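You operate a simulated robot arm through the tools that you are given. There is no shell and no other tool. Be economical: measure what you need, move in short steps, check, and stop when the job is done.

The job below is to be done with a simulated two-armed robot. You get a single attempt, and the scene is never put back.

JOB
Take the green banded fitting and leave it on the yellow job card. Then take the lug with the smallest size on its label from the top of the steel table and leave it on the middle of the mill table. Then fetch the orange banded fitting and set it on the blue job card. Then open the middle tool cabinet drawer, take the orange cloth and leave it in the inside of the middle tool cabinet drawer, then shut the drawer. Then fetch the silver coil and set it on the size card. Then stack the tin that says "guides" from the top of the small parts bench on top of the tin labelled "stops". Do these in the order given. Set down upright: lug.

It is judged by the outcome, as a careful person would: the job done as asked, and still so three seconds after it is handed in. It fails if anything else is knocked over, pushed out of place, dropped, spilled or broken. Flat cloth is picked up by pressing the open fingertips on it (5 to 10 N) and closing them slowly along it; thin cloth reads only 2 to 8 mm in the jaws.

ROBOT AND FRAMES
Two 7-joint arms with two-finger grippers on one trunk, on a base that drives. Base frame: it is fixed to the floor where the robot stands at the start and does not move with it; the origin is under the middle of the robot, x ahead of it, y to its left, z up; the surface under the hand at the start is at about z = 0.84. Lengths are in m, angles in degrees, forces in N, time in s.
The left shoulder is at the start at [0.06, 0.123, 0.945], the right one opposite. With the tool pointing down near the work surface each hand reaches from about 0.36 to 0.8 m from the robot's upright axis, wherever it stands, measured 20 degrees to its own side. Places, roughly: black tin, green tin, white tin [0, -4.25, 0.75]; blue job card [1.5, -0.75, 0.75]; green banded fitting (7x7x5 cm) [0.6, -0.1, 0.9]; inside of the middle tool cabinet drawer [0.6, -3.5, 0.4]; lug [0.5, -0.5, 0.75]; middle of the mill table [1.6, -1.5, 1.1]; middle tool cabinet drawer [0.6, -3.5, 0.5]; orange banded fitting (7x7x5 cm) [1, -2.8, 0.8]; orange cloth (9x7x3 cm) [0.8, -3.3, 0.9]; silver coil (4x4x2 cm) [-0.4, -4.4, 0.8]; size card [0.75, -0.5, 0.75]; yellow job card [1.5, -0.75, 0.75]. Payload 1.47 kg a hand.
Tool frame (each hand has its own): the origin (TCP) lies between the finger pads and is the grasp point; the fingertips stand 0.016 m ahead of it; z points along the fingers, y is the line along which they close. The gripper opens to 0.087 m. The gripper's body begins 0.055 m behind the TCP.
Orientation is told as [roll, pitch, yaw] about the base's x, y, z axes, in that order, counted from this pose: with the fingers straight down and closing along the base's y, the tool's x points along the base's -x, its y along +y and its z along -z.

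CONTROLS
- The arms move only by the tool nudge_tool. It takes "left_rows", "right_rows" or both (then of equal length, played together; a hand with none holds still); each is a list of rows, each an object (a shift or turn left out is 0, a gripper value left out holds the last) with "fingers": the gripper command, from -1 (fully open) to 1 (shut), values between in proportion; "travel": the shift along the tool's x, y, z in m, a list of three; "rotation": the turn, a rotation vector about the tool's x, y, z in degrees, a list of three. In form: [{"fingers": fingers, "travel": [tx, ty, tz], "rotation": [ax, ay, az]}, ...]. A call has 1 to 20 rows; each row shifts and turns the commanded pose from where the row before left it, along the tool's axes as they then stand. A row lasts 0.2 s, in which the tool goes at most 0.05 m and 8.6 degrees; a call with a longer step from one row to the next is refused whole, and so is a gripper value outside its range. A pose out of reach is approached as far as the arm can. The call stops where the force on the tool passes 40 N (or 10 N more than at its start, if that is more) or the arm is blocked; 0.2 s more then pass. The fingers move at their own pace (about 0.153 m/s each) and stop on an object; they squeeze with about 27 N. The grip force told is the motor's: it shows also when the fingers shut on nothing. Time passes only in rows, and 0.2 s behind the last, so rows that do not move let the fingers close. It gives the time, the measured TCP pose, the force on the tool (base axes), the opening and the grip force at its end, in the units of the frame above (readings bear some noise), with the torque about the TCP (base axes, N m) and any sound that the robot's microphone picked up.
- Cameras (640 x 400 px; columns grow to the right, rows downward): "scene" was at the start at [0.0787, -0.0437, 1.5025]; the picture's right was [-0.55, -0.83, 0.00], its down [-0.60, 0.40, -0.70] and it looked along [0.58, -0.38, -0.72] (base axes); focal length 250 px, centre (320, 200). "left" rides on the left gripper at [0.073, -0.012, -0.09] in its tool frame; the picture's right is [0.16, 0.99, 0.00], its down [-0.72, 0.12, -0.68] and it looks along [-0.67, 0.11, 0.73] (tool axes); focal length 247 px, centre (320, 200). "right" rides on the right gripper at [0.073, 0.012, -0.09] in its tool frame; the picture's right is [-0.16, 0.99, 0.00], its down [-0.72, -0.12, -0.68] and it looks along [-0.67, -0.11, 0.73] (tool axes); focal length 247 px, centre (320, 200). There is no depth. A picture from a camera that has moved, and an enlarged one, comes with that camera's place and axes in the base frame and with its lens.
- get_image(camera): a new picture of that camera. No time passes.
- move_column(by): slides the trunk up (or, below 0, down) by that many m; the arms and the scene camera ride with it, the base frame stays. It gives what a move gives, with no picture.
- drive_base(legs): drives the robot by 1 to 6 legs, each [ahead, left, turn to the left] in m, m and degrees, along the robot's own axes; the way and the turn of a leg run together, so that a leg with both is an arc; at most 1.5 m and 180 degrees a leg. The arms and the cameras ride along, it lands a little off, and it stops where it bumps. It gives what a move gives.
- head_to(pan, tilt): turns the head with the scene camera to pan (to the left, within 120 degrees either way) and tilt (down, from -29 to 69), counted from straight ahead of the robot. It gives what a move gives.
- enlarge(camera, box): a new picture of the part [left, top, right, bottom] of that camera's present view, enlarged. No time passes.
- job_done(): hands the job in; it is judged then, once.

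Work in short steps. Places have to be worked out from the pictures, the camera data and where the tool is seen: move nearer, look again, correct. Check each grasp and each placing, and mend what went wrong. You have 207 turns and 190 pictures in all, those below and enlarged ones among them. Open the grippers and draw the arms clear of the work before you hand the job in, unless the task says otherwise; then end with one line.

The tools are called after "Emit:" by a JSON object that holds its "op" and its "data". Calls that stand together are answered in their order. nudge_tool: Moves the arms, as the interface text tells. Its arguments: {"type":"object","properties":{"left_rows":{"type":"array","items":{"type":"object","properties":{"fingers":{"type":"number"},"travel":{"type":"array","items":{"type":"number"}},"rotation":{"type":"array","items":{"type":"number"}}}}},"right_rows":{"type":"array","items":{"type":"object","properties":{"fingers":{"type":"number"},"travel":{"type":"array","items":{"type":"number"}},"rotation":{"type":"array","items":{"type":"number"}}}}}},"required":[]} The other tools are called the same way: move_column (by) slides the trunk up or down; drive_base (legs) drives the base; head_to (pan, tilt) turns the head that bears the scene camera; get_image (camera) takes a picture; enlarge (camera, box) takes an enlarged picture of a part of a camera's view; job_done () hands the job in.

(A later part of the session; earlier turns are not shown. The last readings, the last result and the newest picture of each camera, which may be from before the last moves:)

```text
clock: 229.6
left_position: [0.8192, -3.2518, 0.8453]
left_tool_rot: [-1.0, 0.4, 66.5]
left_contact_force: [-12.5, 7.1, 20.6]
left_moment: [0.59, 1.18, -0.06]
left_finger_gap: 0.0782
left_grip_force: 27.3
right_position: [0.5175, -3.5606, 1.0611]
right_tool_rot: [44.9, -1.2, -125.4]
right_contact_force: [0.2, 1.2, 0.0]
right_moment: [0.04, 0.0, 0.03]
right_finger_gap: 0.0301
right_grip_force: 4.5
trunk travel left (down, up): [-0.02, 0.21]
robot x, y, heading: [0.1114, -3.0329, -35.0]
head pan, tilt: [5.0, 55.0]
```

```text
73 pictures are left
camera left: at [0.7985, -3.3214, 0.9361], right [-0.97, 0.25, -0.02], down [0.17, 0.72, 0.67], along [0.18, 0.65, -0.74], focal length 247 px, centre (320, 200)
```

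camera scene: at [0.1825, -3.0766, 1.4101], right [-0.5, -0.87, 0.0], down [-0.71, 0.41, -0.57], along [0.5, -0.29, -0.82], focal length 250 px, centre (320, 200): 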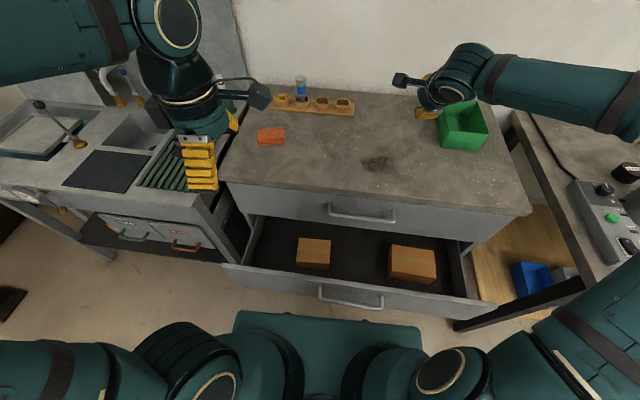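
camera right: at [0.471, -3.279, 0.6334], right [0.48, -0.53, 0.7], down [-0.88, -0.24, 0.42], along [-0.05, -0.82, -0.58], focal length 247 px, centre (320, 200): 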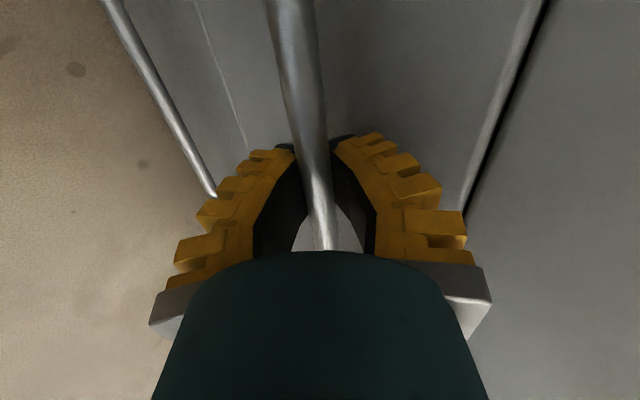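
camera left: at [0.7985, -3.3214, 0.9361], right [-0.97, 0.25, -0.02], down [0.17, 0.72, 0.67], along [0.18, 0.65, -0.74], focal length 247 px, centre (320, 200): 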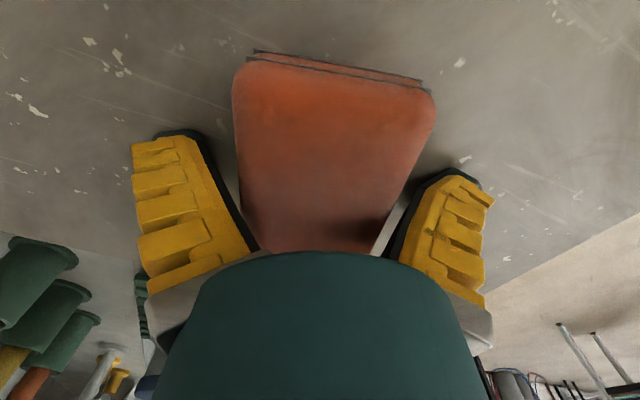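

Closed on 78 mm with full grip force. I lift a little and check it comes along.

Emit:
{"op": "nudge_tool", "data": {"left_rows": [{"travel": [0, 0, -0.01]}, {"travel": [0, 0, -0.02]}, {"travel": [0, 0, -0.03]}, {}]}}

Emit:
{"op": "get_image", "data": {"camera": "left"}}

Emit:
{"op": "get_image", "data": {"camera": "scene"}}

```text
clock: 230.6
left_position: [0.8215, -3.2518, 0.9021]
left_tool_rot: [-1.0, 0.4, 66.5]
left_contact_force: [0.0, 0.0, -0.2]
left_moment: [0.0, -0.02, 0.07]
left_finger_gap: 0.0667
left_grip_force: 26.8
right_position: [0.5207, -3.5625, 1.0597]
right_tool_rot: [44.8, -1.2, -125.4]
right_contact_force: [-0.3, 0.2, 0.0]
right_moment: [0.0, 0.01, 0.01]
right_finger_gap: 0.0301
right_grip_force: 4.9
trunk travel left (down, up): [-0.02, 0.21]
robot x, y, heading: [0.1087, -3.0335, -35.1]
head pan, tilt: [5.0, 55.0]
```

```text
72 pictures are left
camera left: at [0.8013, -3.3228, 0.992], right [-0.97, 0.25, -0.02], down [0.17, 0.72, 0.67], along [0.18, 0.65, -0.74], focal length 247 px, centre (320, 200)
```

left: 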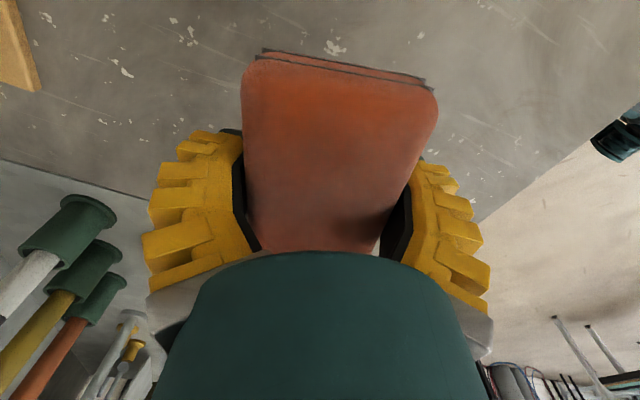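

```text
71 pictures are left
camera scene: at [0.1815, -3.0757, 1.4102], right [-0.5, -0.87, 0.0], down [-0.71, 0.41, -0.57], along [0.5, -0.29, -0.82], focal length 250 px, centre (320, 200)
```

scene: 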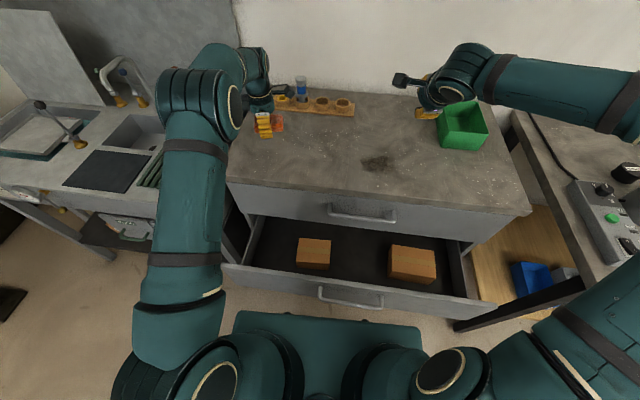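

The cloth is held. For a roomier opening I'll have the right hand grip the drawer's front panel from above and pull it out further. First I draw the left hand (with the cloth) back and set the right tool upright.

Emit:
{"op": "nudge_tool", "data": {"left_rows": [{"travel": [0, 0, -0.04]}, {"travel": [0, 0, -0.04]}, {"travel": [0, 0, -0.04]}, {"travel": [0, 0.04, -0.02]}, {"travel": [0, 0.045, 0]}, {"travel": [0, 0.045, 0]}, {"travel": [0, 0.045, 0]}, {"travel": [0, 0.045, 0]}, {"travel": [0, 0.045, 0]}, {}, {}, {}, {}, {}], "right_rows": [{"rotation": [7.5, 0, 0]}, {"rotation": [7.5, 0, 0]}, {"rotation": [7.5, 0, 0]}, {"rotation": [7.5, 0, 0]}, {"rotation": [7.5, 0, 0]}, {"rotation": [7.5, 0, 0]}, {"travel": [0, -0.045, 0]}, {"travel": [0, -0.045, 0]}, {"travel": [0, -0.045, 0]}, {"travel": [0, -0.045, 0]}, {"travel": [0, -0.045, 0]}, {"travel": [0, -0.045, 0], "fingers": -0.2}, {}, {}]}}

Emit:
{"op": "get_image", "data": {"camera": "right"}}

Emit:
{"op": "get_image", "data": {"camera": "scene"}}

```text
clock: 233.6
left_position: [0.575, -3.1432, 1.0372]
left_tool_rot: [-1.0, 0.5, 66.5]
left_contact_force: [0.1, -0.5, -0.6]
left_moment: [0.0, 0.01, 0.03]
left_finger_gap: 0.0666
left_grip_force: 27.0
right_position: [0.2989, -3.4057, 1.0622]
right_tool_rot: [-0.2, -1.2, -125.3]
right_contact_force: [-0.8, 0.0, -0.4]
right_moment: [-0.04, 0.02, 0.0]
right_finger_gap: 0.0573
right_grip_force: 3.7
trunk travel left (down, up): [-0.02, 0.21]
robot x, y, heading: [0.109, -3.0314, -35.2]
head pan, tilt: [5.0, 55.0]
```

```text
70 pictures are left
camera right: at [0.3529, -3.3516, 1.1509], right [0.71, -0.7, 0.0], down [-0.5, -0.51, 0.7], along [-0.49, -0.5, -0.72], focal length 247 px, centre (320, 200)
```

right: 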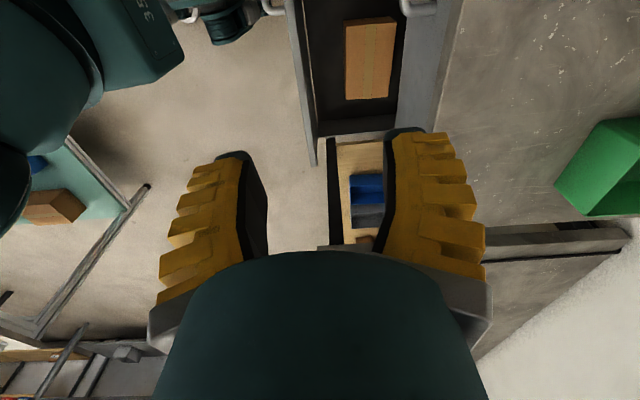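

```text
69 pictures are left
camera scene: at [0.1813, -3.0756, 1.4103], right [-0.5, -0.87, 0.0], down [-0.71, 0.41, -0.57], along [0.5, -0.29, -0.82], focal length 250 px, centre (320, 200)
```

scene: 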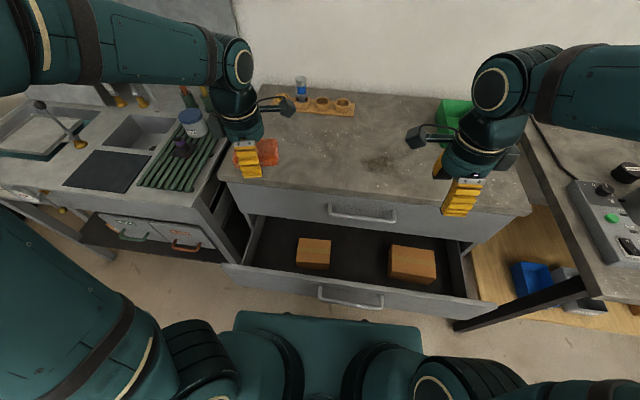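

Emit:
{"op": "enlarge", "data": {"camera": "scene", "box": [380, 230, 500, 320]}}

Emit:
{"op": "enlarge", "data": {"camera": "right", "box": [260, 0, 420, 180]}}

```text
4.44 times, centred on (440, 275) of scene
camera zoom: at [0.1813, -3.0756, 1.4103], right [-0.5, -0.87, 0.0], down [-0.71, 0.41, -0.57], along [0.5, -0.29, -0.82], focal length 1112 px, centre (-213, -133)
```

zoom: 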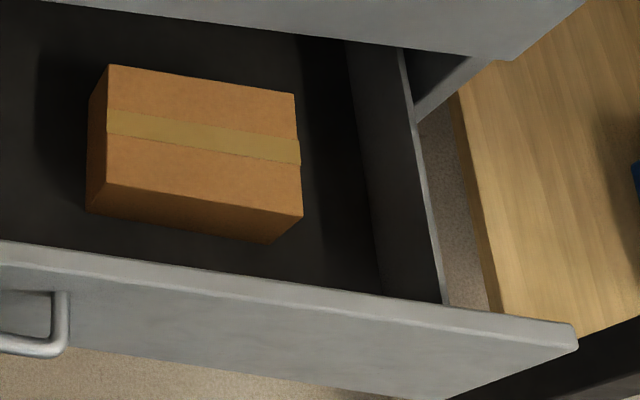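

```text
2.22 times, centred on (340, 90) of right
camera zoom: at [0.3529, -3.3516, 1.1509], right [0.71, -0.7, 0.0], down [-0.5, -0.51, 0.7], along [-0.49, -0.5, -0.72], focal length 549 px, centre (276, 444)
```

zoom: 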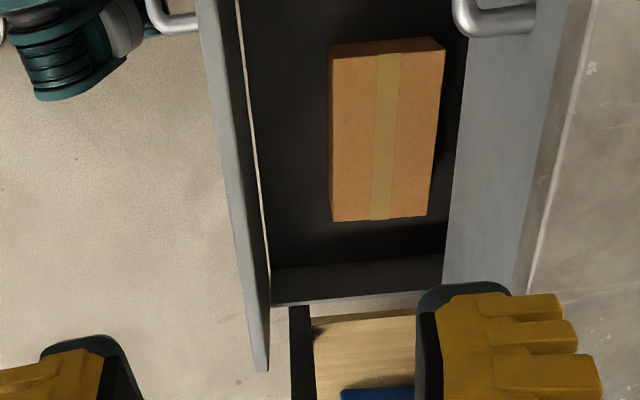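

The panel's top edge is at u≈2.20, z≈0.625. I move the right hand back 4.8 cm and lower it over the panel.

Emit:
{"op": "nudge_tool", "data": {"right_rows": [{"travel": [0, -0.024, 0]}, {"travel": [0, -0.024, 0]}, {"travel": [0, 0, 0.045]}, {"travel": [0, 0, 0.045]}, {"travel": [0, 0, 0.045]}, {"travel": [0, 0, 0.045]}, {"travel": [0, 0, 0.045]}, {"travel": [0, 0, 0.045]}, {"travel": [0, 0, 0.045]}, {"travel": [0, 0, 0.045]}, {}]}}

Emit:
{"op": "get_image", "data": {"camera": "right"}}

```text
clock: 236.0
left_position: [0.5756, -3.1443, 1.0358]
left_tool_rot: [-1.0, 0.4, 66.4]
left_contact_force: [-0.3, -0.2, -0.2]
left_moment: [-0.01, 0.02, -0.01]
left_finger_gap: 0.0667
left_grip_force: 26.8
right_position: [0.2648, -3.3915, 0.7021]
right_tool_rot: [-0.2, -1.2, -125.3]
right_contact_force: [-0.4, 0.7, 0.5]
right_moment: [-0.01, 0.02, 0.0]
right_finger_gap: 0.0572
right_grip_force: 4.1
right hand out of reach, approached as far as the arm can: row 6, 7
trunk travel left (down, up): [-0.02, 0.21]
robot x, y, heading: [0.112, -3.031, -34.9]
head pan, tilt: [5.0, 55.0]
```

```text
66 pictures are left
camera right: at [0.3179, -3.3373, 0.7899], right [0.71, -0.7, 0.0], down [-0.5, -0.51, 0.7], along [-0.49, -0.5, -0.72], focal length 247 px, centre (320, 200)
```

right: 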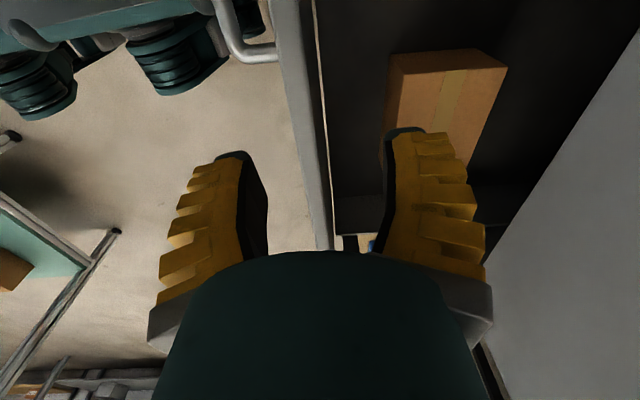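

Emit:
{"op": "nudge_tool", "data": {"right_rows": [{"travel": [0, -0.005, 0.03]}, {"travel": [0, 0, 0.03]}, {"travel": [0, 0, 0.01]}, {}]}}

Emit:
{"op": "get_image", "data": {"camera": "right"}}

```text
clock: 237.0
left_position: [0.5765, -3.1441, 1.0369]
left_tool_rot: [-1.0, 0.4, 66.5]
left_contact_force: [0.4, -0.8, -0.5]
left_moment: [-0.01, 0.0, 0.01]
left_finger_gap: 0.0667
left_grip_force: 26.9
right_position: [0.2603, -3.387, 0.6311]
right_tool_rot: [-0.2, -1.2, -125.3]
right_contact_force: [-0.1, 0.6, -0.3]
right_moment: [-0.04, -0.02, 0.02]
right_finger_gap: 0.0573
right_grip_force: 4.1
trunk travel left (down, up): [-0.02, 0.21]
robot x, y, heading: [0.1137, -3.0366, -35.0]
head pan, tilt: [5.0, 55.0]
```

```text
65 pictures are left
camera right: at [0.3136, -3.3333, 0.7194], right [0.71, -0.7, 0.0], down [-0.5, -0.51, 0.7], along [-0.49, -0.5, -0.72], focal length 247 px, centre (320, 200)
```

right: 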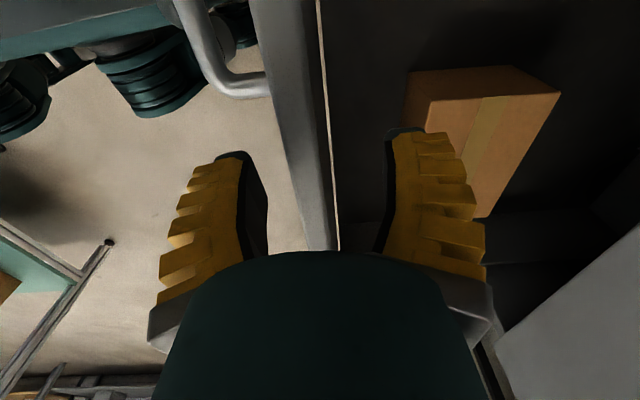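

The panel is between the fingers. Close on it, then pull by driving back 10 cm.

Emit:
{"op": "nudge_tool", "data": {"right_rows": [{"fingers": 0.4}, {"fingers": 1}, {}, {}]}}

Emit:
{"op": "drive_base", "data": {"legs": [[-0.11, 0, 0]]}}

Emit:
{"op": "get_image", "data": {"camera": "scene"}}

```text
clock: 238.0
left_position: [0.5751, -3.1438, 1.0365]
left_tool_rot: [-0.9, 0.4, 66.5]
left_contact_force: [0.6, -0.9, -0.4]
left_moment: [0.03, -0.02, -0.03]
left_finger_gap: 0.0665
left_grip_force: 26.4
right_position: [0.2584, -3.3871, 0.6317]
right_tool_rot: [-0.2, -1.2, -125.4]
right_contact_force: [0.0, -1.0, 0.1]
right_moment: [0.03, 0.01, -0.03]
right_finger_gap: 0.0
right_grip_force: 26.9
trunk travel left (down, up): [-0.02, 0.21]
robot x, y, heading: [0.1084, -3.0305, -35.3]
head pan, tilt: [5.0, 55.0]
```

```text
clock: 239.2
left_position: [0.4818, -3.08, 1.0371]
left_tool_rot: [-1.0, 0.4, 66.5]
left_contact_force: [-0.3, -1.0, -0.8]
left_moment: [-0.02, -0.04, 0.0]
left_finger_gap: 0.0666
left_grip_force: 26.7
right_position: [0.1683, -3.3227, 0.6329]
right_tool_rot: [-0.2, -1.2, -125.5]
right_contact_force: [-0.9, 0.6, 0.5]
right_moment: [-0.03, 0.01, -0.01]
right_finger_gap: 0.0002
right_grip_force: 26.8
trunk travel left (down, up): [-0.02, 0.21]
robot x, y, heading: [0.0171, -2.97, -35.0]
head pan, tilt: [5.0, 55.0]
```

```text
64 pictures are left
camera scene: at [0.089, -3.0111, 1.4104], right [-0.5, -0.87, 0.0], down [-0.71, 0.41, -0.57], along [0.5, -0.29, -0.82], focal length 250 px, centre (320, 200)
```

scene: 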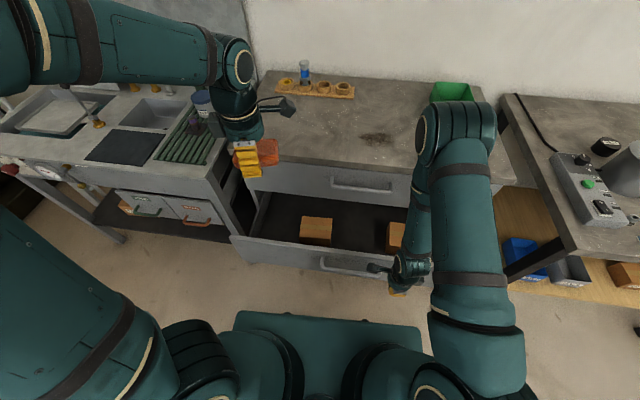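

The fingers shut above the panel (it is lower than I thought), harmlessly. I reopen, raise, drive forward again and lower further.

Emit:
{"op": "nudge_tool", "data": {"right_rows": [{"fingers": -0.2, "travel": [0, 0, -0.03]}, {"travel": [0, 0, -0.03]}, {}]}}

Emit:
{"op": "drive_base", "data": {"legs": [[0.11, 0, 0]]}}

Emit:
{"op": "nudge_tool", "data": {"right_rows": [{"travel": [0, 0, 0.03]}, {"travel": [0, 0, 0.03]}, {"travel": [0, 0, 0.02]}, {"travel": [0, 0, 0.015]}, {}]}}

Emit:
{"op": "get_image", "data": {"camera": "right"}}

```text
clock: 240.0
left_position: [0.4836, -3.0805, 1.0363]
left_tool_rot: [-1.0, 0.5, 66.3]
left_contact_force: [0.0, -0.6, -1.2]
left_moment: [-0.02, 0.0, 0.0]
left_finger_gap: 0.0668
left_grip_force: 26.6
right_position: [0.1686, -3.3239, 0.6924]
right_tool_rot: [-0.3, -1.2, -125.4]
right_contact_force: [-0.1, 0.8, -0.3]
right_moment: [0.06, 0.0, 0.0]
right_finger_gap: 0.0575
right_grip_force: 3.7
trunk travel left (down, up): [-0.02, 0.21]
robot x, y, heading: [0.0189, -2.9742, -35.3]
head pan, tilt: [5.0, 55.0]
```

```text
clock: 241.2
left_position: [0.5734, -3.1447, 1.0353]
left_tool_rot: [-0.8, 0.4, 66.5]
left_contact_force: [1.2, -1.0, -1.2]
left_moment: [0.0, 0.02, 0.01]
left_finger_gap: 0.0665
left_grip_force: 26.7
right_position: [0.258, -3.386, 0.6918]
right_tool_rot: [-0.3, -1.2, -125.5]
right_contact_force: [-0.7, 0.1, -0.5]
right_moment: [0.04, 0.01, -0.01]
right_finger_gap: 0.0574
right_grip_force: 3.6
trunk travel left (down, up): [-0.02, 0.21]
robot x, y, heading: [0.1082, -3.0355, -35.2]
head pan, tilt: [5.0, 55.0]
```

```text
clock: 242.3
left_position: [0.5733, -3.144, 1.0366]
left_tool_rot: [-0.9, 0.4, 66.5]
left_contact_force: [-0.3, 0.1, -0.2]
left_moment: [-0.01, -0.01, -0.01]
left_finger_gap: 0.0664
left_grip_force: 27.3
right_position: [0.2571, -3.3887, 0.5983]
right_tool_rot: [-0.2, -1.3, -125.5]
right_contact_force: [-0.3, 0.5, 0.8]
right_moment: [0.01, 0.01, 0.0]
right_finger_gap: 0.0573
right_grip_force: 3.7
trunk travel left (down, up): [-0.02, 0.21]
robot x, y, heading: [0.1079, -3.0342, -35.1]
head pan, tilt: [5.0, 55.0]
```

```text
63 pictures are left
camera right: at [0.311, -3.334, 0.6864], right [0.71, -0.7, 0.0], down [-0.5, -0.51, 0.7], along [-0.49, -0.5, -0.72], focal length 247 px, centre (320, 200)
```

right: 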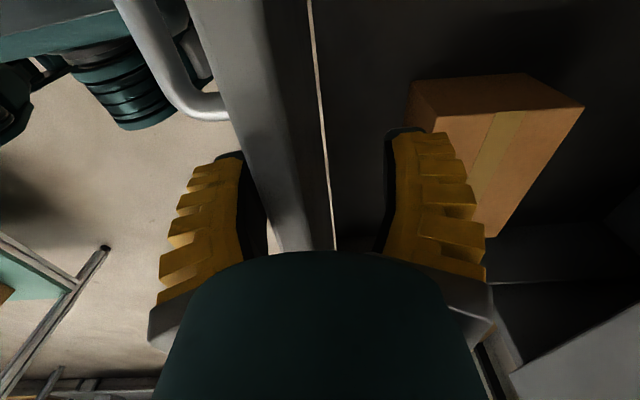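

The panel is between the fingers, nearer the outer one. I shift 1 cm outward, lower slightly and close.

Emit:
{"op": "nudge_tool", "data": {"right_rows": [{"travel": [0, -0.01, 0.004]}, {"fingers": 0.4}, {"fingers": 1}, {}, {}]}}

```text
clock: 243.6
left_position: [0.5733, -3.1431, 1.0365]
left_tool_rot: [-1.0, 0.4, 66.4]
left_contact_force: [-0.5, -0.2, -0.6]
left_moment: [0.01, 0.02, 0.03]
left_finger_gap: 0.0665
left_grip_force: 27.0
right_position: [0.2495, -3.3833, 0.5939]
right_tool_rot: [-0.1, -1.3, -125.5]
right_contact_force: [0.8, -3.7, 12.6]
right_moment: [-0.04, -0.02, -0.51]
right_finger_gap: 0.0135
right_grip_force: 29.9
trunk travel left (down, up): [-0.02, 0.21]
robot x, y, heading: [0.1103, -3.0369, -35.3]
head pan, tilt: [5.0, 55.0]
```

Gripped the panel (13.5 mm). Now pull by driving back 11 cm.

Emit:
{"op": "drive_base", "data": {"legs": [[-0.11, 0, 0]]}}

Emit:
{"op": "get_image", "data": {"camera": "scene"}}

```text
clock: 244.7
left_position: [0.4844, -3.0785, 1.037]
left_tool_rot: [-1.0, 0.5, 66.6]
left_contact_force: [0.0, 0.0, -0.9]
left_moment: [-0.02, -0.05, 0.01]
left_finger_gap: 0.0666
left_grip_force: 27.3
right_position: [0.162, -3.3189, 0.5942]
right_tool_rot: [-0.1, -1.2, -125.5]
right_contact_force: [26.3, 3.1, 9.4]
right_moment: [0.06, -0.32, -0.41]
right_finger_gap: 0.0111
right_grip_force: 30.3
trunk travel left (down, up): [-0.02, 0.21]
robot x, y, heading: [0.0172, -2.9709, -35.1]
head pan, tilt: [5.0, 55.0]
```

```text
62 pictures are left
camera scene: at [0.0919, -3.0115, 1.4102], right [-0.5, -0.87, 0.0], down [-0.71, 0.41, -0.57], along [0.5, -0.29, -0.82], focal length 250 px, centre (320, 200)
```

scene: 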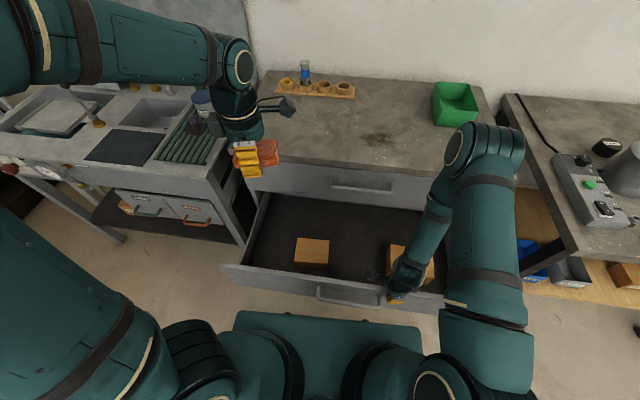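

The drawer is about 0.31 m open now. I bring the cloth over the free space between the boxes and look.

Emit:
{"op": "nudge_tool", "data": {"left_rows": [{"travel": [0.042, -0.001, 0]}, {"travel": [0.042, -0.001, 0]}, {"travel": [0.042, -0.001, 0]}, {"travel": [0.042, -0.001, 0]}, {"travel": [0.042, -0.001, 0]}, {"travel": [0.044, -0.002, 0]}, {"travel": [0, 0, 0.04]}, {"travel": [0, 0, 0.04]}, {"travel": [0, 0, 0.04]}, {}]}}

Emit:
{"op": "get_image", "data": {"camera": "scene"}}

Emit:
{"op": "get_image", "data": {"camera": "left"}}

```text
clock: 246.9
left_position: [0.3895, -3.3168, 0.9174]
left_tool_rot: [-1.0, 0.5, 66.4]
left_contact_force: [-0.6, -1.2, -0.9]
left_moment: [0.01, -0.04, -0.01]
left_finger_gap: 0.0663
left_grip_force: 26.5
right_position: [0.1628, -3.3194, 0.5949]
right_tool_rot: [0.0, -1.3, -125.4]
right_contact_force: [8.0, 3.1, 6.5]
right_moment: [0.05, -0.09, -0.5]
right_finger_gap: 0.0107
right_grip_force: 30.1
trunk travel left (down, up): [-0.02, 0.21]
robot x, y, heading: [0.0156, -2.9746, -34.9]
head pan, tilt: [5.0, 55.0]
```

```text
61 pictures are left
camera scene: at [0.0913, -3.0119, 1.4103], right [-0.5, -0.87, 0.0], down [-0.71, 0.41, -0.57], along [0.5, -0.29, -0.82], focal length 250 px, centre (320, 200)
```

scene: 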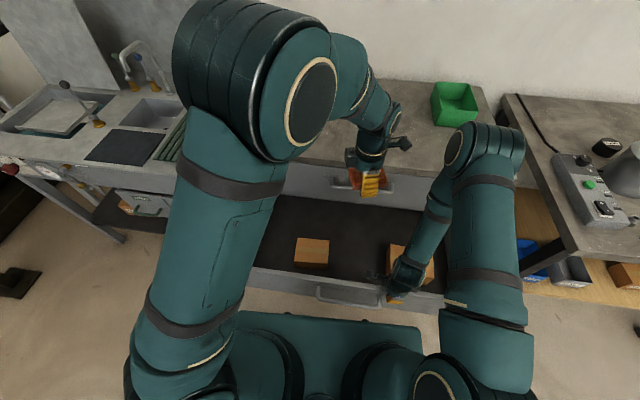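

```text
60 pictures are left
camera left: at [0.3701, -3.3868, 1.0074], right [-0.97, 0.25, -0.02], down [0.17, 0.72, 0.67], along [0.18, 0.65, -0.74], focal length 247 px, centre (320, 200)
```

left: 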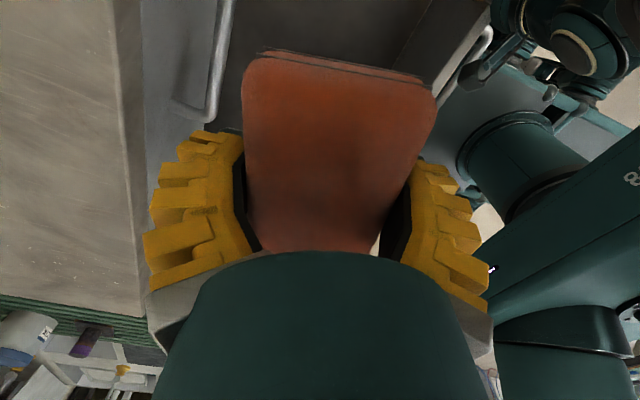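

Positioned well (panel at u≈2.09, top handle at 2.376, hand at 2.27). I shift 2 cm outward and lower into the drawer.

Emit:
{"op": "nudge_tool", "data": {"left_rows": [{"travel": [0, 0.02, 0.03]}, {"travel": [0, 0, 0.04]}, {"travel": [0, 0, 0.04]}, {"travel": [0, 0, 0.04]}, {"travel": [0, 0, 0.04]}, {"travel": [0, 0, 0.04]}, {"travel": [0, 0, 0.04]}, {}]}}

Emit:
{"op": "get_image", "data": {"camera": "scene"}}

Emit:
{"op": "get_image", "data": {"camera": "left"}}

```text
clock: 248.7
left_position: [0.3749, -3.3149, 0.6456]
left_tool_rot: [-1.0, 0.5, 66.4]
left_contact_force: [0.1, 0.6, 0.3]
left_moment: [0.0, 0.01, 0.03]
left_finger_gap: 0.0662
left_grip_force: 26.8
right_position: [0.1623, -3.3193, 0.5935]
right_tool_rot: [0.0, -1.3, -125.4]
right_contact_force: [9.0, 1.7, 5.6]
right_moment: [0.03, -0.14, -0.5]
right_finger_gap: 0.0105
right_grip_force: 30.0
trunk travel left (down, up): [-0.02, 0.21]
robot x, y, heading: [0.0204, -2.9705, -35.1]
head pan, tilt: [5.0, 55.0]
```

```text
59 pictures are left
camera scene: at [0.0914, -3.012, 1.4103], right [-0.5, -0.87, 0.0], down [-0.71, 0.41, -0.57], along [0.5, -0.29, -0.82], focal length 250 px, centre (320, 200)
```

scene: 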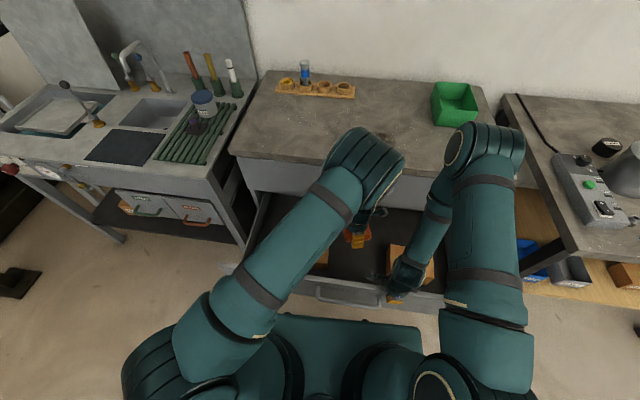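

```text
58 pictures are left
camera left: at [0.3561, -3.384, 0.7364], right [-0.97, 0.25, -0.02], down [0.17, 0.72, 0.67], along [0.18, 0.65, -0.74], focal length 247 px, centre (320, 200)
```

left: 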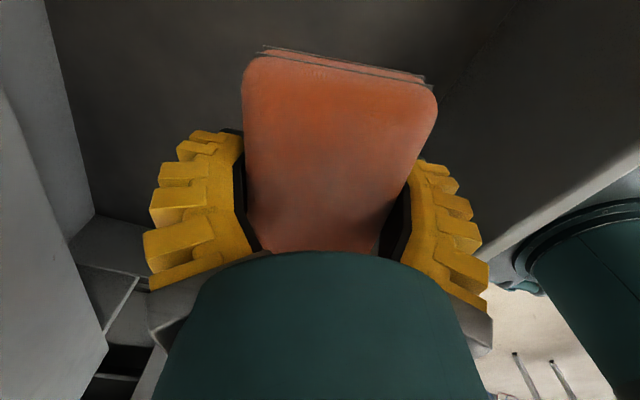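

Inside the drawer. Lower in small steps until it touches the floor.

Emit:
{"op": "nudge_tool", "data": {"left_rows": [{"travel": [0, 0, 0.02]}, {"travel": [0, 0, 0.02]}, {"travel": [0, 0, 0.015]}, {}]}}

```text
clock: 249.7
left_position: [0.376, -3.3145, 0.5923]
left_tool_rot: [-0.9, 0.3, 66.5]
left_contact_force: [-0.1, 0.5, -0.6]
left_moment: [0.02, 0.01, -0.01]
left_finger_gap: 0.0662
left_grip_force: 26.8
right_position: [0.1631, -3.3202, 0.5946]
right_tool_rot: [0.0, -1.2, -125.4]
right_contact_force: [8.9, 1.4, 6.0]
right_moment: [0.02, -0.07, -0.47]
right_finger_gap: 0.0104
right_grip_force: 30.0
trunk travel left (down, up): [-0.02, 0.21]
robot x, y, heading: [0.0187, -2.9684, -34.9]
head pan, tilt: [5.0, 55.0]
```

Emit:
{"op": "nudge_tool", "data": {"left_rows": [{"travel": [0, 0, 0.015]}, {"travel": [0, 0, 0.01]}, {"travel": [0, 0, 0.01]}, {"travel": [0, 0, 0.008]}, {"travel": [0, 0, 0.008]}, {}]}}

Emit:
{"op": "get_image", "data": {"camera": "left"}}

```text
clock: 251.1
left_position: [0.3772, -3.3149, 0.5425]
left_tool_rot: [-0.8, 0.5, 66.4]
left_contact_force: [0.6, -0.4, -0.1]
left_moment: [0.01, -0.01, 0.03]
left_finger_gap: 0.066
left_grip_force: 27.0
right_position: [0.163, -3.3188, 0.5943]
right_tool_rot: [0.0, -1.2, -125.4]
right_contact_force: [9.7, 0.6, 5.4]
right_moment: [-0.03, -0.08, -0.45]
right_finger_gap: 0.0103
right_grip_force: 29.8
trunk travel left (down, up): [-0.02, 0.21]
robot x, y, heading: [0.0155, -2.9704, -35.1]
head pan, tilt: [5.0, 55.0]
```

```text
57 pictures are left
camera left: at [0.3576, -3.3844, 0.6318], right [-0.97, 0.25, -0.02], down [0.17, 0.72, 0.67], along [0.18, 0.65, -0.74], focal length 247 px, centre (320, 200)
```

left: 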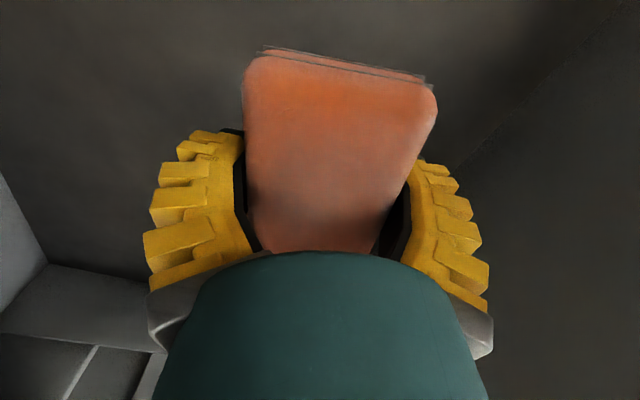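

The drawer floor is near z≈0.42; continue down.

Emit:
{"op": "nudge_tool", "data": {"left_rows": [{"travel": [0, 0, 0.03]}, {"travel": [0, 0, 0.02]}, {"travel": [0, 0, 0.015]}, {"travel": [0, 0, 0.01]}, {"travel": [0, 0, 0.008]}, {"travel": [0, 0, 0.008]}, {"travel": [0, 0, 0.006]}, {}]}}

```text
clock: 252.9
left_position: [0.3784, -3.3166, 0.4449]
left_tool_rot: [-1.0, 0.4, 66.4]
left_contact_force: [-0.7, -0.1, -0.6]
left_moment: [-0.03, 0.01, 0.01]
left_finger_gap: 0.0662
left_grip_force: 26.6
right_position: [0.162, -3.3199, 0.5932]
right_tool_rot: [-0.1, -1.1, -125.5]
right_contact_force: [7.4, -0.5, 6.9]
right_moment: [-0.04, -0.05, -0.5]
right_finger_gap: 0.0104
right_grip_force: 29.7
trunk travel left (down, up): [-0.02, 0.21]
robot x, y, heading: [0.0194, -2.9716, -35.3]
head pan, tilt: [5.0, 55.0]
```

Emit:
{"op": "nudge_tool", "data": {"left_rows": [{"travel": [0, 0, 0.007]}, {"travel": [0, 0, 0.006]}, {}, {"fingers": 0}, {"fingers": -1}, {}, {}, {"travel": [0, 0, -0.03]}, {"travel": [0, 0, -0.04]}, {"travel": [0, 0, -0.04]}, {"travel": [0, 0, -0.04]}, {}]}}

Emit:
{"op": "get_image", "data": {"camera": "left"}}

```text
clock: 253.5
left_position: [0.379, -3.318, 0.4396]
left_tool_rot: [-0.9, 0.5, 66.5]
left_contact_force: [-2.8, 7.3, 20.6]
left_moment: [0.5, 0.79, -0.15]
left_finger_gap: 0.0655
left_grip_force: 26.7
right_position: [0.1626, -3.3202, 0.5938]
right_tool_rot: [0.3, -1.1, -125.4]
right_contact_force: [3.4, -3.3, 4.8]
right_moment: [0.21, -0.21, -0.48]
right_finger_gap: 0.0088
right_grip_force: 29.7
trunk travel left (down, up): [-0.02, 0.21]
robot x, y, heading: [0.0178, -2.97, -34.9]
head pan, tilt: [5.0, 55.0]
stopped in row 2 (left hand): the force on the tool passed its limit at 49 N (the readings are from after the stop); the commanded pose is now the measured one
```

```text
56 pictures are left
camera left: at [0.3597, -3.3875, 0.5297], right [-0.97, 0.25, -0.01], down [0.17, 0.72, 0.67], along [0.18, 0.65, -0.74], focal length 247 px, centre (320, 200)
```

left: 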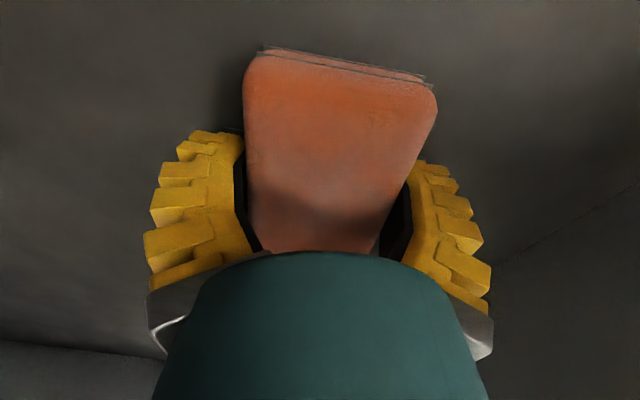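

It touched the drawer floor. Release and rise out.

Emit:
{"op": "nudge_tool", "data": {"left_rows": [{"travel": [0, 0, -0.002]}, {"fingers": 0}, {"fingers": -1}, {}, {}, {"travel": [0, 0, -0.03]}, {"travel": [0, 0, -0.04]}, {"travel": [0, 0, -0.04]}, {"travel": [0, 0, -0.04]}, {}]}}

Emit:
{"op": "get_image", "data": {"camera": "left"}}

```text
clock: 255.7
left_position: [0.3764, -3.3148, 0.5893]
left_tool_rot: [-0.8, 0.4, 66.5]
left_contact_force: [0.0, -0.3, -0.2]
left_moment: [0.01, 0.04, -0.01]
left_finger_gap: 0.087
left_grip_force: 0.1
right_position: [0.1628, -3.3197, 0.5927]
right_tool_rot: [0.0, -1.2, -125.4]
right_contact_force: [0.4, 4.0, 6.0]
right_moment: [-0.01, 0.04, -0.49]
right_finger_gap: 0.0104
right_grip_force: 29.8
trunk travel left (down, up): [-0.02, 0.21]
robot x, y, heading: [0.0205, -2.9701, -34.9]
head pan, tilt: [5.0, 55.0]
```

```text
55 pictures are left
camera left: at [0.3579, -3.3848, 0.6808], right [-0.97, 0.25, -0.01], down [0.18, 0.72, 0.67], along [0.18, 0.65, -0.74], focal length 247 px, centre (320, 200)
```

left: 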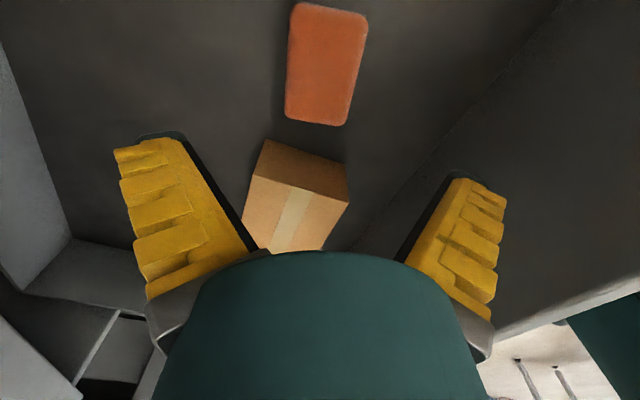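

The cloth lies in the drawer. I raise the left hand and move it aside, and release the panel with the right hand, raising it clear.

Emit:
{"op": "nudge_tool", "data": {"left_rows": [{"travel": [0, 0, -0.045]}, {"travel": [0, 0, -0.045]}, {"travel": [0, 0, -0.045]}, {"travel": [0, 0, -0.045]}, {"travel": [0, 0, -0.045]}, {"travel": [0, 0, -0.045]}, {"travel": [0, 0, -0.045]}, {"travel": [0, 0, -0.045]}, {"travel": [0, 0, -0.045]}, {"travel": [0, 0, -0.045]}, {"travel": [-0.045, 0, 0]}, {"travel": [-0.045, 0, 0]}, {"travel": [-0.045, 0, 0]}, {"travel": [-0.045, 0, 0]}, {"travel": [-0.045, 0, 0]}, {"travel": [-0.045, 0, 0]}, {}]}}

Emit:
{"op": "nudge_tool", "data": {"right_rows": [{"fingers": 0}, {"fingers": -0.2}, {}, {"travel": [0, 0, -0.03]}, {"travel": [0, 0, -0.04]}, {"travel": [0, 0, -0.04]}, {"travel": [0, 0, -0.04]}, {"travel": [0, 0, -0.04]}, {"travel": [0, 0, -0.04]}, {"travel": [0, 0, -0.04]}, {"fingers": 1}, {}]}}

Emit:
{"op": "get_image", "data": {"camera": "scene"}}

```text
clock: 259.3
left_position: [0.4788, -3.063, 1.0379]
left_tool_rot: [-0.7, 0.4, 66.4]
left_contact_force: [1.2, -0.2, 0.1]
left_moment: [0.03, -0.01, -0.01]
left_finger_gap: 0.0869
left_grip_force: 0.0
right_position: [0.162, -3.3196, 0.5941]
right_tool_rot: [0.1, -1.2, -125.3]
right_contact_force: [2.5, -0.2, 4.8]
right_moment: [0.43, -0.42, -0.49]
right_finger_gap: 0.0105
right_grip_force: 29.9
trunk travel left (down, up): [-0.02, 0.21]
robot x, y, heading: [0.0208, -2.9669, -35.1]
head pan, tilt: [5.0, 55.0]
```

```text
clock: 261.9
left_position: [0.4792, -3.0639, 1.0386]
left_tool_rot: [-0.8, 0.4, 66.5]
left_contact_force: [0.2, 0.4, -0.3]
left_moment: [-0.01, 0.01, -0.02]
left_finger_gap: 0.0872
left_grip_force: 0.0
right_position: [0.1763, -3.3236, 0.8602]
right_tool_rot: [-0.1, -1.2, -125.5]
right_contact_force: [1.0, 0.0, 0.3]
right_moment: [-0.01, 0.0, 0.0]
right_finger_gap: 0.0
right_grip_force: 26.8
right hand out of reach, approached as far as the arm can: row 7, 8, 9
trunk travel left (down, up): [-0.02, 0.21]
robot x, y, heading: [0.0165, -2.9687, -34.8]
head pan, tilt: [5.0, 55.0]
```

```text
54 pictures are left
camera scene: at [0.0908, -3.0121, 1.4103], right [-0.5, -0.87, 0.0], down [-0.71, 0.41, -0.57], along [0.5, -0.29, -0.82], focal length 250 px, centre (320, 200)
```

scene: 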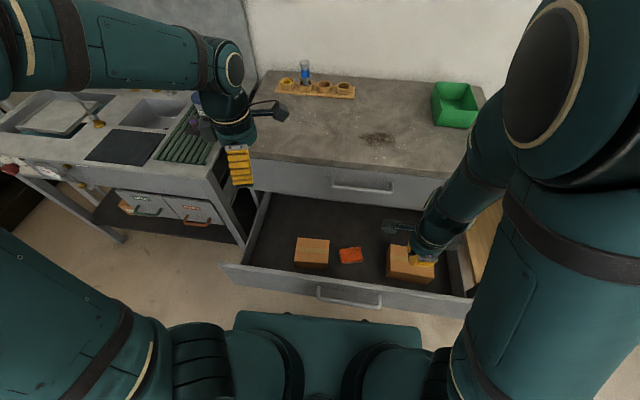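

The cloth sits between the boxes. To shut the drawer I back off, tilt the right hand forward 45° with closed fingers, and will push the front panel right of its handle.

Emit:
{"op": "drive_base", "data": {"legs": [[-0.36, 0, 0]]}}

Emit:
{"op": "nudge_tool", "data": {"right_rows": [{"fingers": 1, "rotation": [-7.5, 0, 0]}, {"rotation": [-7.5, 0, 0]}, {"rotation": [-7.5, 0, 0]}, {"rotation": [-7.5, 0, 0]}, {"rotation": [-7.5, 0, 0]}, {"rotation": [-7.5, 0, 0]}, {"travel": [-0.015, 0.03, 0.03]}, {"travel": [-0.01, 0.03, 0.03]}, {"travel": [0, 0.02, 0.04]}, {"travel": [0, 0, 0.045]}, {"travel": [0, 0, 0.045]}, {"travel": [0, 0, 0.045]}, {"travel": [0, -0.01, 0.045]}, {}]}}

Emit:
{"op": "get_image", "data": {"camera": "scene"}}

```text
clock: 264.1
left_position: [0.1906, -2.8585, 1.0376]
left_tool_rot: [-1.0, 0.4, 67.1]
left_contact_force: [-0.2, -0.6, 0.3]
left_moment: [-0.02, -0.03, -0.03]
left_finger_gap: 0.0869
left_grip_force: 0.0
right_position: [-0.1078, -3.1226, 0.8595]
right_tool_rot: [0.1, -1.2, -124.9]
right_contact_force: [-0.5, 0.4, 0.7]
right_moment: [-0.03, 0.0, 0.02]
right_finger_gap: 0.0001
right_grip_force: 26.9
trunk travel left (down, up): [-0.02, 0.21]
robot x, y, heading: [-0.2746, -2.7748, -34.2]
head pan, tilt: [5.0, 55.0]
```

```text
clock: 267.1
left_position: [0.1911, -2.8581, 1.0375]
left_tool_rot: [-1.0, 0.4, 67.0]
left_contact_force: [-0.1, 0.2, -0.9]
left_moment: [0.01, 0.02, 0.02]
left_finger_gap: 0.0868
left_grip_force: 0.1
right_position: [0.1886, -3.3734, 0.7192]
right_tool_rot: [45.1, -1.1, -124.8]
right_contact_force: [0.1, -0.5, -0.4]
right_moment: [0.01, 0.01, -0.01]
right_finger_gap: 0.0002
right_grip_force: 26.8
right hand out of reach, approached as far as the arm can: row 1, 2, 3, 4, 5, 6
trunk travel left (down, up): [-0.02, 0.21]
robot x, y, heading: [-0.2718, -2.7703, -34.5]
head pan, tilt: [5.0, 55.0]
```

```text
53 pictures are left
camera scene: at [-0.1973, -2.8118, 1.4103], right [-0.49, -0.87, 0.0], down [-0.71, 0.4, -0.57], along [0.5, -0.28, -0.82], focal length 250 px, centre (320, 200)
```

scene: 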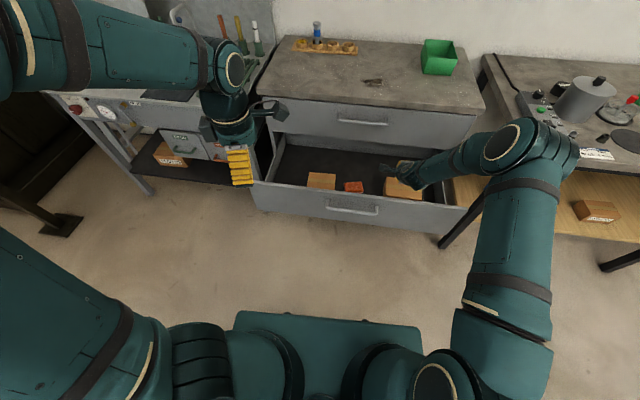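

The hand overshot above the panel; I bring it back 12 cm, then down in front of the panel.

Emit:
{"op": "nudge_tool", "data": {"right_rows": [{"travel": [0, -0.03, -0.03]}, {"travel": [0, -0.03, -0.03]}, {"travel": [0, -0.028, -0.028]}, {"travel": [0, -0.03, 0.03]}, {"travel": [0, -0.03, 0.03]}, {"travel": [0, -0.03, 0.03]}, {"travel": [0, -0.015, 0.015]}, {}]}}

Emit:
{"op": "get_image", "data": {"camera": "right"}}

Emit:
{"op": "enlarge", "data": {"camera": "scene", "box": [320, 150, 480, 260]}}

```text
clock: 268.9
left_position: [0.1896, -2.8598, 1.0382]
left_tool_rot: [-0.8, 0.4, 67.1]
left_contact_force: [-0.2, -0.4, -0.2]
left_moment: [0.0, 0.01, -0.02]
left_finger_gap: 0.087
left_grip_force: 0.0
right_position: [0.0823, -3.3063, 0.5722]
right_tool_rot: [45.0, -1.2, -124.8]
right_contact_force: [0.1, 0.5, 0.3]
right_moment: [-0.01, 0.01, 0.02]
right_finger_gap: 0.0
right_grip_force: 26.9
trunk travel left (down, up): [-0.02, 0.21]
robot x, y, heading: [-0.2665, -2.769, -34.5]
head pan, tilt: [5.0, 55.0]
```

```text
52 pictures are left
camera right: at [0.0809, -3.2129, 0.6427], right [0.49, -0.52, 0.7], down [-0.87, -0.27, 0.41], along [-0.03, -0.81, -0.58], focal length 247 px, centre (320, 200)
```

right: 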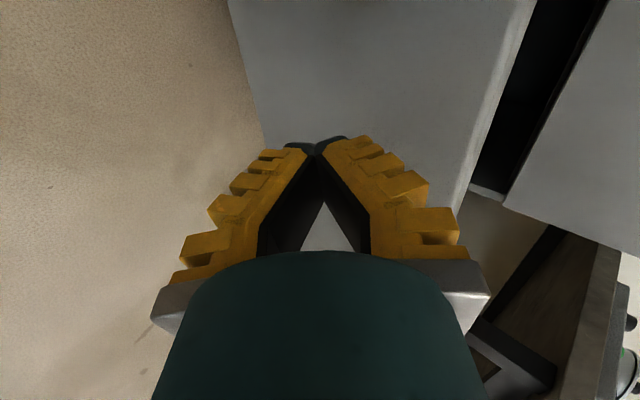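

```text
3.64 times, centred on (400, 205) of scene
camera zoom: at [-0.1971, -2.8119, 1.4103], right [-0.49, -0.87, 0.0], down [-0.71, 0.4, -0.57], along [0.5, -0.28, -0.82], focal length 909 px, centre (29, 182)
```

zoom: 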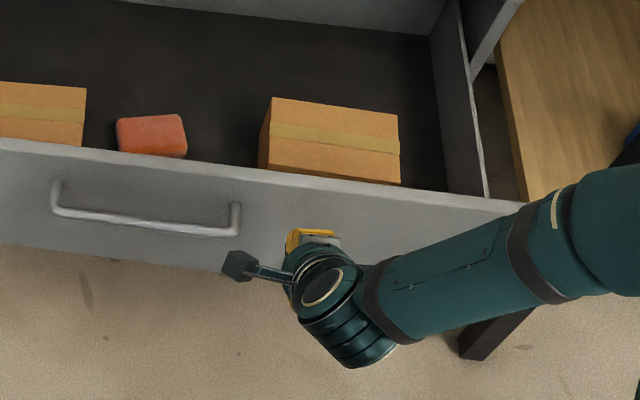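

In position right of the handle. I drive forward to push the drawer in.

Emit:
{"op": "drive_base", "data": {"legs": [[0.22, 0, 0]]}}

Emit:
{"op": "get_image", "data": {"camera": "scene"}}

```text
clock: 270.6
left_position: [0.3673, -2.9799, 1.0368]
left_tool_rot: [-0.8, 0.3, 67.1]
left_contact_force: [0.4, -0.4, -0.3]
left_moment: [0.0, 0.04, 0.02]
left_finger_gap: 0.0871
left_grip_force: 0.0
right_position: [0.2605, -3.4246, 0.5725]
right_tool_rot: [45.0, -1.1, -124.6]
right_contact_force: [0.3, 0.0, -0.4]
right_moment: [-0.01, 0.0, 0.01]
right_finger_gap: 0.0
right_grip_force: 27.1
trunk travel left (down, up): [-0.02, 0.21]
robot x, y, heading: [-0.0932, -2.8929, -34.3]
head pan, tilt: [5.0, 55.0]
```

```text
50 pictures are left
camera scene: at [-0.0197, -2.9332, 1.4102], right [-0.49, -0.87, 0.0], down [-0.71, 0.4, -0.57], along [0.5, -0.28, -0.82], focal length 250 px, centre (320, 200)
```

scene: 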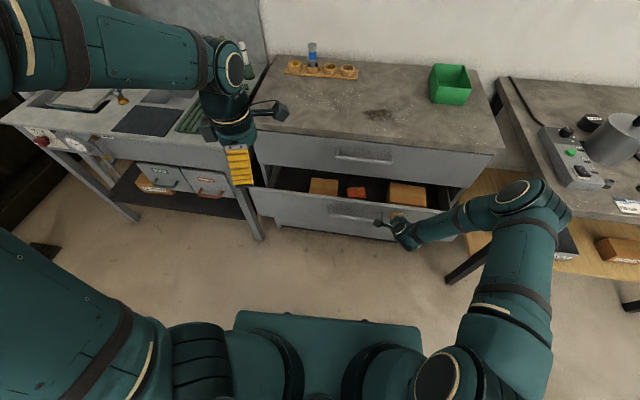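

Emit:
{"op": "drive_base", "data": {"legs": [[0.11, 0, 0]]}}

Emit:
{"op": "drive_base", "data": {"legs": [[0.03, 0, 0]]}}

Emit:
{"op": "get_image", "data": {"camera": "scene"}}

```text
clock: 271.8
left_position: [0.46, -3.0432, 1.036]
left_tool_rot: [-0.8, 0.4, 67.1]
left_contact_force: [1.4, -0.3, -0.3]
left_moment: [0.01, 0.01, 0.03]
left_finger_gap: 0.0869
left_grip_force: 0.0
right_position: [0.352, -3.4888, 0.5722]
right_tool_rot: [45.1, -1.3, -124.8]
right_contact_force: [0.4, -0.4, -0.9]
right_moment: [0.01, 0.0, 0.0]
right_finger_gap: 0.0
right_grip_force: 26.6
trunk travel left (down, up): [-0.02, 0.21]
robot x, y, heading: [-0.0044, -2.9547, -34.4]
head pan, tilt: [5.0, 55.0]
```

```text
clock: 272.6
left_position: [0.4854, -3.06, 1.0361]
left_tool_rot: [-0.8, 0.4, 67.2]
left_contact_force: [0.2, 0.5, 0.2]
left_moment: [0.03, 0.03, -0.04]
left_finger_gap: 0.0869
left_grip_force: 0.0
right_position: [0.3759, -3.5065, 0.5719]
right_tool_rot: [44.9, -1.3, -124.7]
right_contact_force: [0.0, -0.6, -0.8]
right_moment: [0.0, 0.0, 0.01]
right_finger_gap: 0.0
right_grip_force: 26.7
trunk travel left (down, up): [-0.02, 0.21]
robot x, y, heading: [0.022, -2.9737, -34.2]
head pan, tilt: [5.0, 55.0]
```

```text
49 pictures are left
camera scene: at [0.097, -3.013, 1.4101], right [-0.49, -0.87, 0.0], down [-0.71, 0.4, -0.57], along [0.5, -0.28, -0.82], focal length 250 px, centre (320, 200)
```

scene: 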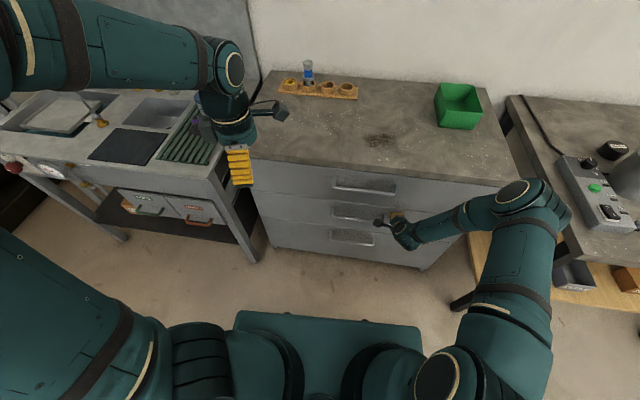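

It looks closed. I zoom in to verify and press until I feel resistance.

Emit:
{"op": "nudge_tool", "data": {"right_rows": [{"travel": [0, 0.005, 0.005]}, {"travel": [0, 0.005, 0.005]}, {"travel": [0, 0.004, 0.004]}, {}]}}

Emit:
{"op": "enlarge", "data": {"camera": "scene", "box": [240, 150, 480, 290]}}

```text
clock: 273.2
left_position: [0.4832, -3.0592, 1.0392]
left_tool_rot: [-1.0, 0.4, 66.9]
left_contact_force: [-0.3, -0.1, -0.5]
left_moment: [0.0, -0.01, 0.0]
left_finger_gap: 0.0871
left_grip_force: 0.0
right_position: [0.3798, -3.5086, 0.5685]
right_tool_rot: [44.2, -1.1, -124.8]
right_contact_force: [-12.7, 9.3, 12.1]
right_moment: [-0.34, -0.2, -0.2]
right_finger_gap: 0.0001
right_grip_force: 27.2
trunk travel left (down, up): [-0.02, 0.21]
robot x, y, heading: [0.0174, -2.9712, -34.6]
head pan, tilt: [5.0, 55.0]
stopped in row 2 (right hand): the force on the tool passed its limit at 50 N (the readings are from after the stop); the commanded pose is now the measured one
```

```text
2.67 times, centred on (360, 220) of scene
camera zoom: at [0.0942, -3.0105, 1.4105], right [-0.49, -0.87, 0.0], down [-0.71, 0.4, -0.57], along [0.5, -0.28, -0.82], focal length 667 px, centre (213, 147)
```

zoom: 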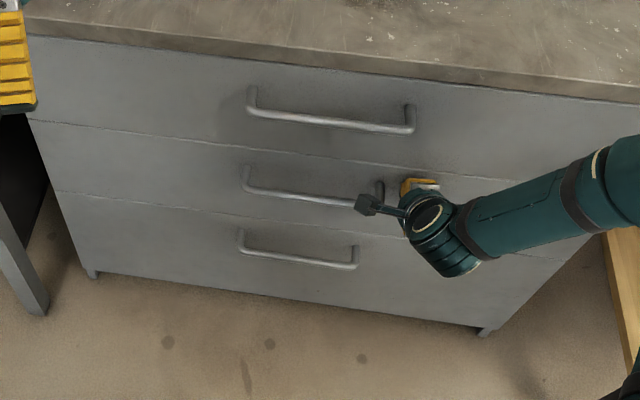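

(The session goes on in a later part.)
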